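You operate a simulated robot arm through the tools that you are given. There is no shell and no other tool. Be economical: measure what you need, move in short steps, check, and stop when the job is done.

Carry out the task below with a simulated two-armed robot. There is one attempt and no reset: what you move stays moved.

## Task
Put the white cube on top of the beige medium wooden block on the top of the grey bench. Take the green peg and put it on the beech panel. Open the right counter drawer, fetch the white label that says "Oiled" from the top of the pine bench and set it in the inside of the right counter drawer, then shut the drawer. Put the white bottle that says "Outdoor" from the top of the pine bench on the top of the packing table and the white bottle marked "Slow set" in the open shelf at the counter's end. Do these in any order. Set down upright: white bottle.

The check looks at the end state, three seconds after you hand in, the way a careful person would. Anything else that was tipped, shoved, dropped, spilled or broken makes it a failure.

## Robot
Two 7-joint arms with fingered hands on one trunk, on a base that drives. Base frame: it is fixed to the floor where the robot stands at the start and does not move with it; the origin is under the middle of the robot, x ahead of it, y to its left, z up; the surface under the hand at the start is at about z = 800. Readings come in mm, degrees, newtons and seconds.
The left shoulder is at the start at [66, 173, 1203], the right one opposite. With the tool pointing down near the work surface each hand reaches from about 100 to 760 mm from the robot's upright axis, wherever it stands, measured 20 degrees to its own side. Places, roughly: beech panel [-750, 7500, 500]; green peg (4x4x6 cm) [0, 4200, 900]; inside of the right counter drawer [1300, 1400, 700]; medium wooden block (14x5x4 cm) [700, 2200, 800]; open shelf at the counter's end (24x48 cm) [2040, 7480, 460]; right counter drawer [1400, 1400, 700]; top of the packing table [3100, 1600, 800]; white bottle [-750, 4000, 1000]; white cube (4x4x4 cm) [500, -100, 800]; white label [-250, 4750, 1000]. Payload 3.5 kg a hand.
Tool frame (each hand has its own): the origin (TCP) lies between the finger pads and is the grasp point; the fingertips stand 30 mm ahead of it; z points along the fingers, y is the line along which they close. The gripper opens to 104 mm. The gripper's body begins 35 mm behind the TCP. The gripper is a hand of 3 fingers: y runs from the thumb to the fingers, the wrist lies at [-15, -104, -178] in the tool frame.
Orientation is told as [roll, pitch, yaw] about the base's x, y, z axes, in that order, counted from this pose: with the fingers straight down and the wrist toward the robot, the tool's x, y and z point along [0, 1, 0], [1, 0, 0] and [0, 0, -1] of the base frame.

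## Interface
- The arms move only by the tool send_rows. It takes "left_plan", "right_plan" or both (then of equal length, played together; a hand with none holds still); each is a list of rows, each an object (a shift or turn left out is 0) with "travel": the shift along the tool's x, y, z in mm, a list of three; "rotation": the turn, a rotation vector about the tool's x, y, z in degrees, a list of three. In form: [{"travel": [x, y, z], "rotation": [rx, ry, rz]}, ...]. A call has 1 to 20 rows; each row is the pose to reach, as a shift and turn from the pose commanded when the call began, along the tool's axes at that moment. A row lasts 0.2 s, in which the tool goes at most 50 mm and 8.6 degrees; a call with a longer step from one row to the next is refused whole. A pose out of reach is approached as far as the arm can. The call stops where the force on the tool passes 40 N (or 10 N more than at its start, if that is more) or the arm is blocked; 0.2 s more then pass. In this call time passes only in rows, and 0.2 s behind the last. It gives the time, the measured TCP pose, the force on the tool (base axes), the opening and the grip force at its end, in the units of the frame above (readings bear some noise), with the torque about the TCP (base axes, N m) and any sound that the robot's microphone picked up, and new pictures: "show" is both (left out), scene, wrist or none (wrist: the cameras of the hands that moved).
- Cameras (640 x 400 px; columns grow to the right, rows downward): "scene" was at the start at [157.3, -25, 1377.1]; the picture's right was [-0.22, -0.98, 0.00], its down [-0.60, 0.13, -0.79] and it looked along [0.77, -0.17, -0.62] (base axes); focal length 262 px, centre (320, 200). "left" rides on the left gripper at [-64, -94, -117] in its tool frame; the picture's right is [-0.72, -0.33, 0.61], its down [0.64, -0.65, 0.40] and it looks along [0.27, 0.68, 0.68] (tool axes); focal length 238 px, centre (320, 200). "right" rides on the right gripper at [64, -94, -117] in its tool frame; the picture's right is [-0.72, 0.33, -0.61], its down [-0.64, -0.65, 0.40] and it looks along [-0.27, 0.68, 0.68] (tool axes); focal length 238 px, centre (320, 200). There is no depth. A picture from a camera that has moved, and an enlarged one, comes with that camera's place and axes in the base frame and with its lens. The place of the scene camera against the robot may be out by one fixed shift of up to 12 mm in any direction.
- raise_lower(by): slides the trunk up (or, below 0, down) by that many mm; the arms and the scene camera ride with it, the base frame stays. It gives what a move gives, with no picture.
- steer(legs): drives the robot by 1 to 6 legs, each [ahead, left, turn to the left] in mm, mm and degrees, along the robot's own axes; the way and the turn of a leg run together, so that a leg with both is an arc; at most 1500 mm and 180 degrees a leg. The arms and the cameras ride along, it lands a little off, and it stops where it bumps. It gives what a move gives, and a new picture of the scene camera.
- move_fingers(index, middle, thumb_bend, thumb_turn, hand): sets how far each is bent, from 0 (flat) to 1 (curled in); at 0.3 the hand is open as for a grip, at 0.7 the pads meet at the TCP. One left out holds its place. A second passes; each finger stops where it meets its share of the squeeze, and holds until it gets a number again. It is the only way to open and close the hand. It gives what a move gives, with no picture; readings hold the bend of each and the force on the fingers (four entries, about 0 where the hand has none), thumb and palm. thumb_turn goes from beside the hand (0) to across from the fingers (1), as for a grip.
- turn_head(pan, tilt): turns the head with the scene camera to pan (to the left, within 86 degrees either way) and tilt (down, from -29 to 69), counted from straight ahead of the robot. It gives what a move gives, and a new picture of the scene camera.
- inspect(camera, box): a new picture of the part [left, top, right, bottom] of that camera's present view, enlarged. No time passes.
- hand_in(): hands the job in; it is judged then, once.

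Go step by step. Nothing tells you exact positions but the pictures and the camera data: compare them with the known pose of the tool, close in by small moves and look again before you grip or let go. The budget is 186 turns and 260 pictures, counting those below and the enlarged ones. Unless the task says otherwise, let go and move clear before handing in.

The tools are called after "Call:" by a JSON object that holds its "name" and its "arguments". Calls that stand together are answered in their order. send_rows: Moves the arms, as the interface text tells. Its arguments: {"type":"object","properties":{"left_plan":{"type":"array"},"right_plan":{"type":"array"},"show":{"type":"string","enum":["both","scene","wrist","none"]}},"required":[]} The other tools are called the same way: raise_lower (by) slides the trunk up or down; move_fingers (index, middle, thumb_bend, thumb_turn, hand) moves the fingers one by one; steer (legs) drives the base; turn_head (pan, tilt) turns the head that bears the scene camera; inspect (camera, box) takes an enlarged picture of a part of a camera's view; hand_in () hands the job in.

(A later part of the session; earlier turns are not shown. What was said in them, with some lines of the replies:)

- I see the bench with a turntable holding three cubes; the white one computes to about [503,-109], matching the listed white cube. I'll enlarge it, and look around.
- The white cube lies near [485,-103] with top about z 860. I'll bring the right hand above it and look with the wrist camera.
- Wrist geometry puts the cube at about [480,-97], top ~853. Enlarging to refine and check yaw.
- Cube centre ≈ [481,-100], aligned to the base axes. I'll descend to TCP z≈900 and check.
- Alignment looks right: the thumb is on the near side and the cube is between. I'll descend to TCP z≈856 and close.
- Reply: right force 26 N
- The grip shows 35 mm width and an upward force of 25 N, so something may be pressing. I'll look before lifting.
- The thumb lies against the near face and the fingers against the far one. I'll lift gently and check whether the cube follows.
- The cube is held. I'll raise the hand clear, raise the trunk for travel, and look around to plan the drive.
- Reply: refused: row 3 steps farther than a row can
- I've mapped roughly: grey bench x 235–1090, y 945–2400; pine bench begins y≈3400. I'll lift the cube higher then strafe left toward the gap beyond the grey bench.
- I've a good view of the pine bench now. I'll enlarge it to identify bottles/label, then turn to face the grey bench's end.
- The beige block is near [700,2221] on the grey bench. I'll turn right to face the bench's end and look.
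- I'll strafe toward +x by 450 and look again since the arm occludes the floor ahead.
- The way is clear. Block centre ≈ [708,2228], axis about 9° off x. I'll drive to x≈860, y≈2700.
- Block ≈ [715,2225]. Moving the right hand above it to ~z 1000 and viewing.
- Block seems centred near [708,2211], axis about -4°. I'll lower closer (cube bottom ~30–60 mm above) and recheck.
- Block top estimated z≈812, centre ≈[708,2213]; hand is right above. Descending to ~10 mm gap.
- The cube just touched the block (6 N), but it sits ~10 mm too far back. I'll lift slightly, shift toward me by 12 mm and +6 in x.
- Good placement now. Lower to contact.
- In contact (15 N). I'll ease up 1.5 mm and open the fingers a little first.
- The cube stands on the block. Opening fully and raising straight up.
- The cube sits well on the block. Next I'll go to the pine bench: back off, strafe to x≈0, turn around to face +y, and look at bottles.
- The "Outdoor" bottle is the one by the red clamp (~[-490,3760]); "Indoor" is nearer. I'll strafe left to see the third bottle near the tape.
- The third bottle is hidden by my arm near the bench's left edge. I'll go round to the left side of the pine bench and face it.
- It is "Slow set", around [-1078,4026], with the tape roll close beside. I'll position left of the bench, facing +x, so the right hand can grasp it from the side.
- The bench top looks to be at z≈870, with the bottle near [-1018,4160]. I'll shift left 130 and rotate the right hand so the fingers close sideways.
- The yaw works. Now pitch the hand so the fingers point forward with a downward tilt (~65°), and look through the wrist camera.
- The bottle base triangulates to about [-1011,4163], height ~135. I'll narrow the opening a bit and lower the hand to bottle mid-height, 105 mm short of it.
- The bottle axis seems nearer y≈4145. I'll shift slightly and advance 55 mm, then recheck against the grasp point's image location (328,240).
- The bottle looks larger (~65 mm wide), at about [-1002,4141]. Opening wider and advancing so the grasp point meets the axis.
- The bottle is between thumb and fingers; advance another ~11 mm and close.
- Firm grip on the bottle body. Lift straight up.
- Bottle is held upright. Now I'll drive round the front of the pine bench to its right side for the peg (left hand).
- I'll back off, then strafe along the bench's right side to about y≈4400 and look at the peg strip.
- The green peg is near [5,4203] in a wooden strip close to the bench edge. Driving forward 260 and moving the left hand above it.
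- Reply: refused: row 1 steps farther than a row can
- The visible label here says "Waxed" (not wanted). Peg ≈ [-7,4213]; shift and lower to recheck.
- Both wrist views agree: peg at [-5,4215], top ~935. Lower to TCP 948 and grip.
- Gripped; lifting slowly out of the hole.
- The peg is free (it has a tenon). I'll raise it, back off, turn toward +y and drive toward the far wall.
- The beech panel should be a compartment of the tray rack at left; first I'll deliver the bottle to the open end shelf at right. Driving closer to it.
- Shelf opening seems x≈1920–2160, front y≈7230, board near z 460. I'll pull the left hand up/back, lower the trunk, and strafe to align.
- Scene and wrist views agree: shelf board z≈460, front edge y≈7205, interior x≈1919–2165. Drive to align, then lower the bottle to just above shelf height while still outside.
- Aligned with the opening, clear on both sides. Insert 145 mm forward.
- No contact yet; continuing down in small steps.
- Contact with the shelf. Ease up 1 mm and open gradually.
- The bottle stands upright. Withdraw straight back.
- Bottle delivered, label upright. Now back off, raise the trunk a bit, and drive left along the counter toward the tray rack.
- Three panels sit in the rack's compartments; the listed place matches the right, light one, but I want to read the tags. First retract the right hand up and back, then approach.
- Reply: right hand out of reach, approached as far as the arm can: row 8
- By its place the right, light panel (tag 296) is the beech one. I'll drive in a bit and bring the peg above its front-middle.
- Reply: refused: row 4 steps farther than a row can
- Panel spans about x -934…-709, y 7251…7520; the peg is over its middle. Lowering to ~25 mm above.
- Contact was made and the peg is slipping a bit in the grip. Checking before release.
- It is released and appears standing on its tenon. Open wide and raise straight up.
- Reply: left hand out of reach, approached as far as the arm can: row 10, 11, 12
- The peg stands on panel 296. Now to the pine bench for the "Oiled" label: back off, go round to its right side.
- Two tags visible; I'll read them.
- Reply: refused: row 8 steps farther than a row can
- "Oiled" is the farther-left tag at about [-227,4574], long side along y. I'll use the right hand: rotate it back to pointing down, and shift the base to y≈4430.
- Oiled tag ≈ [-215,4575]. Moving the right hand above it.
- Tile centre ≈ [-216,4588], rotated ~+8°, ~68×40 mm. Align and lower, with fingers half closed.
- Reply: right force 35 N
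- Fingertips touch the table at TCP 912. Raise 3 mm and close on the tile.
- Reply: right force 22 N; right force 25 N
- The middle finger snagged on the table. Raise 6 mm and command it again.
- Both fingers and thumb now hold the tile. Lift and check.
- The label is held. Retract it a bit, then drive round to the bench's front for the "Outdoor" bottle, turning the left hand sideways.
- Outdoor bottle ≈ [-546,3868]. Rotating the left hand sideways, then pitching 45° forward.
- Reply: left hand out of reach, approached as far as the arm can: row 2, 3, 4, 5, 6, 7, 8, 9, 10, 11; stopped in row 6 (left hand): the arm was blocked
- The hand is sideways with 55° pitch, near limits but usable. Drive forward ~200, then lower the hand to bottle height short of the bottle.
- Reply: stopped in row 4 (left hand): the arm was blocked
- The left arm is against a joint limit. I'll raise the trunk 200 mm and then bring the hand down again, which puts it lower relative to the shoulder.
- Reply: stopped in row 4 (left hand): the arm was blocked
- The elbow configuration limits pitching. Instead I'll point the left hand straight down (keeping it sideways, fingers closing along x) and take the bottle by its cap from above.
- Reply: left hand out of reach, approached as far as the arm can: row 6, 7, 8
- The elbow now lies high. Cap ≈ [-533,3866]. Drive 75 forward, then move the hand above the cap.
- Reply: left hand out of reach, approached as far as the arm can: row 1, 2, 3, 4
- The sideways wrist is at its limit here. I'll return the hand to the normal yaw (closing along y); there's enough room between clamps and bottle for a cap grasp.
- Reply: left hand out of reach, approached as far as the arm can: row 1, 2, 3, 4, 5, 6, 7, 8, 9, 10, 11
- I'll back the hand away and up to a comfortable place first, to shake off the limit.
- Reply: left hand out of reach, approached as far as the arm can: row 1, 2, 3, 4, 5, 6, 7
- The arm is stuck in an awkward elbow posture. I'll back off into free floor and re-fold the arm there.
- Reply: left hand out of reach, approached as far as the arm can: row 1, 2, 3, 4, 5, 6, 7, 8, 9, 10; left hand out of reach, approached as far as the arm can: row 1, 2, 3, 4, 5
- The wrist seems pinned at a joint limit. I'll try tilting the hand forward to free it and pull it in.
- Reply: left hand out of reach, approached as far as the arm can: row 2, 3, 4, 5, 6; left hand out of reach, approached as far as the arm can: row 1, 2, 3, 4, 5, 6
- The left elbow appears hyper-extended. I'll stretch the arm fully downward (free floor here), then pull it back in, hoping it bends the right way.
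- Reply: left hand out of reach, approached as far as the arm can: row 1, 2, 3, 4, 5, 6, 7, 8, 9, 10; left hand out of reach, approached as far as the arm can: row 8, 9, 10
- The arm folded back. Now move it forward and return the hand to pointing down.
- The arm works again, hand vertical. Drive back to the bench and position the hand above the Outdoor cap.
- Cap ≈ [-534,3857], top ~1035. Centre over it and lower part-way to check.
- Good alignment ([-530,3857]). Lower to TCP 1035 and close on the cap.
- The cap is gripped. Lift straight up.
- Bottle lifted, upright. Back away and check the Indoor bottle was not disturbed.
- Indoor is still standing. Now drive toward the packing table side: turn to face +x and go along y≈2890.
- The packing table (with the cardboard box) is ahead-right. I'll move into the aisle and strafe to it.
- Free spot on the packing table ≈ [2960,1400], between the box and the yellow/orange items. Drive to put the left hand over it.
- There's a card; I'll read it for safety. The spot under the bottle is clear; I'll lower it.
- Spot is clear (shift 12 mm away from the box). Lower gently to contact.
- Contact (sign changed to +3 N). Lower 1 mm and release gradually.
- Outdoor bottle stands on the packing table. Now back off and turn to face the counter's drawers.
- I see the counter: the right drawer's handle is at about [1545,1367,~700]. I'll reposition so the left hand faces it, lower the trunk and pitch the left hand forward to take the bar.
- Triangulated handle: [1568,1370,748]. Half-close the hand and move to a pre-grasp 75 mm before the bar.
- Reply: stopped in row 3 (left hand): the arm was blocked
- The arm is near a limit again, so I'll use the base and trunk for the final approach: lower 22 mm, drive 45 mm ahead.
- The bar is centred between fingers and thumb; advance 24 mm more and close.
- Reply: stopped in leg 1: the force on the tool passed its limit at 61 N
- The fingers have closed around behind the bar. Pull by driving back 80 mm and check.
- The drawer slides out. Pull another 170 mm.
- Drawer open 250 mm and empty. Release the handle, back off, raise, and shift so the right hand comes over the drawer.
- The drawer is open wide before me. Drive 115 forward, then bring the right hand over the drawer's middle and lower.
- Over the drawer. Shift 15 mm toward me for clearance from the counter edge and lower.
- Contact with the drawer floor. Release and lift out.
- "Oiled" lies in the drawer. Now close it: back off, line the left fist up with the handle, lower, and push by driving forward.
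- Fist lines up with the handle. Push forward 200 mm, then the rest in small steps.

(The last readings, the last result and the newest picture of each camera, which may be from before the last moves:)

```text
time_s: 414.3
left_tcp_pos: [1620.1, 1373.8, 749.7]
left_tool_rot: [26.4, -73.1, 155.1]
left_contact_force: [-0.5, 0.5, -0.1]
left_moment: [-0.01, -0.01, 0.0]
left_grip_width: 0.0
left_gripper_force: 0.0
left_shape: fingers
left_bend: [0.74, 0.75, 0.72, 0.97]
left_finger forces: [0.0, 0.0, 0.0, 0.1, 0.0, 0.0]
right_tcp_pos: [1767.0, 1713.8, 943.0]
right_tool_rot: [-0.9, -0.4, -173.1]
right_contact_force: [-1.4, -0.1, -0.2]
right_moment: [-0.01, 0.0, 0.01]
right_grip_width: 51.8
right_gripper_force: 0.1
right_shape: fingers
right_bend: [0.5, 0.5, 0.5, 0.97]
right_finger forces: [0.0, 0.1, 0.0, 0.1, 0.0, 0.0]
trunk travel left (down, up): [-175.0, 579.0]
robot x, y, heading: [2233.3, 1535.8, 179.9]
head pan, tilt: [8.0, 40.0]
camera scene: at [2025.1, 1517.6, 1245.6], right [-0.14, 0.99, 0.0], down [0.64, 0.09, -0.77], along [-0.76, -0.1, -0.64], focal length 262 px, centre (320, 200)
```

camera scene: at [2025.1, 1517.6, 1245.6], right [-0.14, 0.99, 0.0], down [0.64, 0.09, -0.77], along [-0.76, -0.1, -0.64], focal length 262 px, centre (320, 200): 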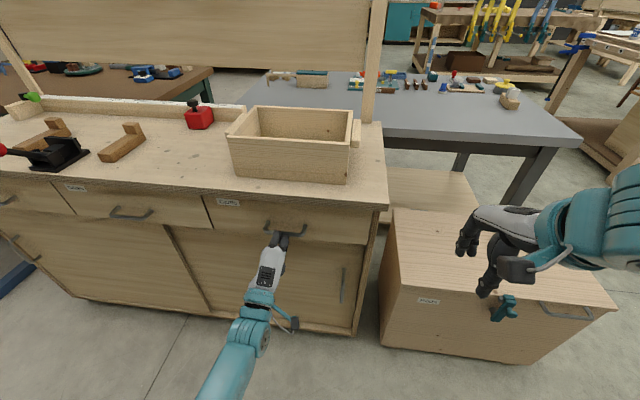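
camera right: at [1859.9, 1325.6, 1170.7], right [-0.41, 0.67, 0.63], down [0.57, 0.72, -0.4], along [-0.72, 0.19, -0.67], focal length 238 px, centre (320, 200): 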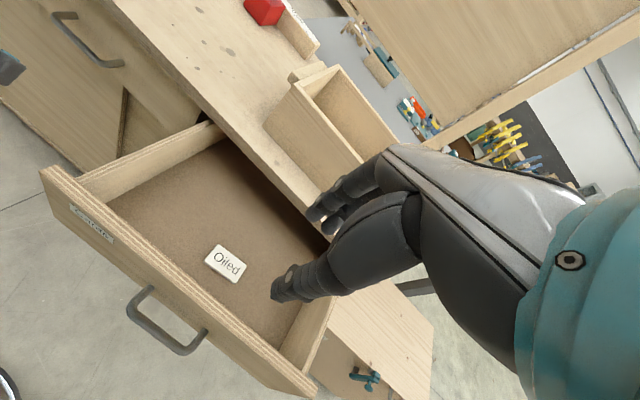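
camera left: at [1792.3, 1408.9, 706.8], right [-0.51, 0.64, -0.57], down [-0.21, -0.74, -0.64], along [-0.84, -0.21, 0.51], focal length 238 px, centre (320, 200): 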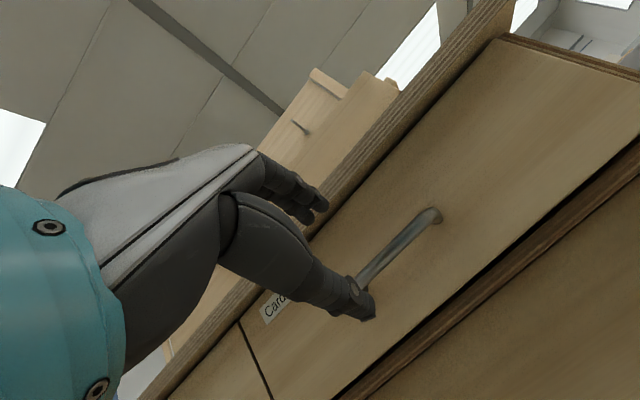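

Nearly shut. Push a bit more until it stops.

Call:
{"name": "steer", "arguments": {"legs": [[22, 0, 0]]}}

Call:
{"name": "inspect", "arguments": {"camera": "scene", "box": [160, 170, 400, 290]}}

```text
time_s: 415.2
left_tcp_pos: [1605.9, 1373.8, 749.2]
left_tool_rot: [26.1, -73.3, 155.2]
left_contact_force: [21.1, -1.4, 0.4]
left_moment: [-0.03, -0.01, 0.04]
left_grip_width: 0.0
left_gripper_force: 16.2
left_shape: fingers
left_bend: [0.76, 0.76, 0.68, 0.97]
left_finger forces: [22.1, 9.0, 0.0, 0.0, 0.0, 0.0]
right_tcp_pos: [1750.5, 1715.1, 944.7]
right_tool_rot: [-0.9, -0.5, -173.1]
right_contact_force: [0.2, 0.6, 0.5]
right_moment: [0.01, -0.03, -0.01]
right_grip_width: 51.7
right_gripper_force: 0.0
right_shape: fingers
right_bend: [0.5, 0.5, 0.5, 0.97]
right_finger forces: [0.0, 0.0, 0.0, 0.1, 0.0, 0.0]
trunk travel left (down, up): [-175.0, 579.0]
robot x, y, heading: [2208.4, 1538.7, 180.1]
head pan, tilt: [8.0, 40.0]
stopped in leg 1: the force on the tool passed its limit at 59 N (the readings are from after the stop); the commanded pose is now the measured one
camera scene: at [2008.5, 1517.3, 1246.1], right [-0.14, 0.99, 0.0], down [0.64, 0.09, -0.77], along [-0.76, -0.1, -0.64], focal length 262 px, centre (320, 200)
```

scene: 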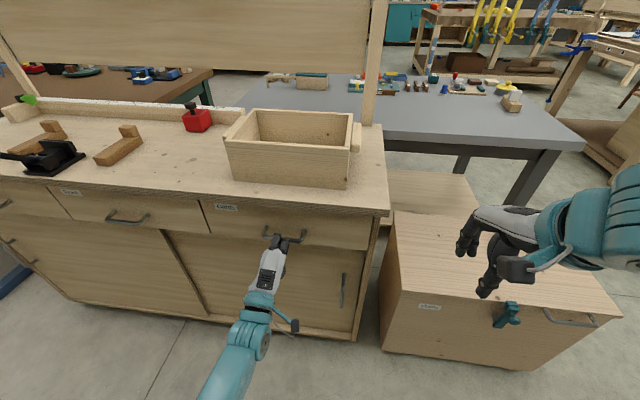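

```text
2.67 times, centred on (280, 230) of scene
camera zoom: at [2008.5, 1517.3, 1246.1], right [-0.14, 0.99, 0.0], down [0.64, 0.09, -0.77], along [-0.76, -0.1, -0.64], focal length 698 px, centre (427, 120)
```

zoom: 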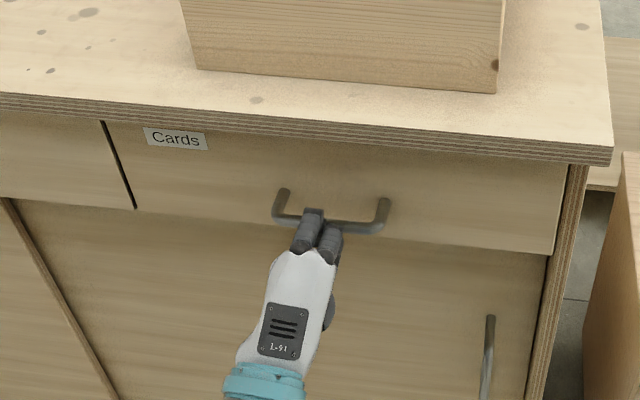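

The drawer is flush shut. Back the hand away and confirm it stays closed.

Call:
{"name": "steer", "arguments": {"legs": [[-200, 0, 0]]}}

```text
time_s: 416.8
left_tcp_pos: [1803.3, 1373.7, 748.4]
left_tool_rot: [26.2, -73.4, 155.3]
left_contact_force: [0.5, 0.6, -0.1]
left_moment: [-0.01, 0.01, 0.0]
left_grip_width: 0.0
left_gripper_force: 0.0
left_shape: fingers
left_bend: [0.75, 0.75, 0.69, 0.97]
left_finger forces: [0.0, 0.1, 0.0, 0.1, 0.0, 0.0]
right_tcp_pos: [1947.2, 1713.8, 942.7]
right_tool_rot: [-0.8, -0.4, -173.1]
right_contact_force: [-0.3, 0.9, -0.4]
right_moment: [0.01, 0.03, 0.04]
right_grip_width: 51.9
right_gripper_force: 0.1
right_shape: fingers
right_bend: [0.5, 0.5, 0.5, 0.97]
right_finger forces: [0.0, 0.0, 0.1, 0.0, 0.1, 0.1]
trunk travel left (down, up): [-175.0, 579.0]
robot x, y, heading: [2410.7, 1535.1, 180.2]
head pan, tilt: [8.0, 40.0]
camera scene: at [2206.3, 1516.7, 1245.8], right [-0.14, 0.99, 0.0], down [0.64, 0.09, -0.77], along [-0.76, -0.11, -0.64], focal length 262 px, centre (320, 200)
```

scene: 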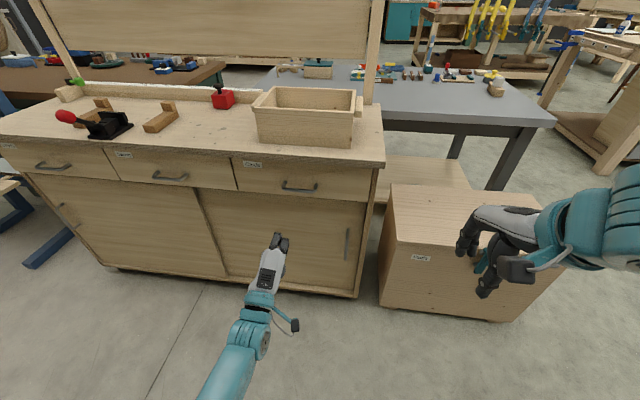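

The drawer stays shut, both hands are clear, and every item is in place, so I'm handing in.

Call:
{"name": "hand_in", "arguments": {}}

```text
The job is handed in.
```

I finished all the parts and handed the job in; the judge's result isn't known yet.

- **Cube:** the white cube is on the beige medium block on the grey bench.
- **Peg:** the green peg is standing on the light panel tagged 296. Nothing on the panel says "beech", so I chose it because it was the only panel near the position you gave.
- **Label and drawer:** "Oiled" is in the right counter drawer, and the drawer is shut.
- **Bottles:** "Outdoor" is upright on the packing table and "Slow set" is upright on the open end shelf.
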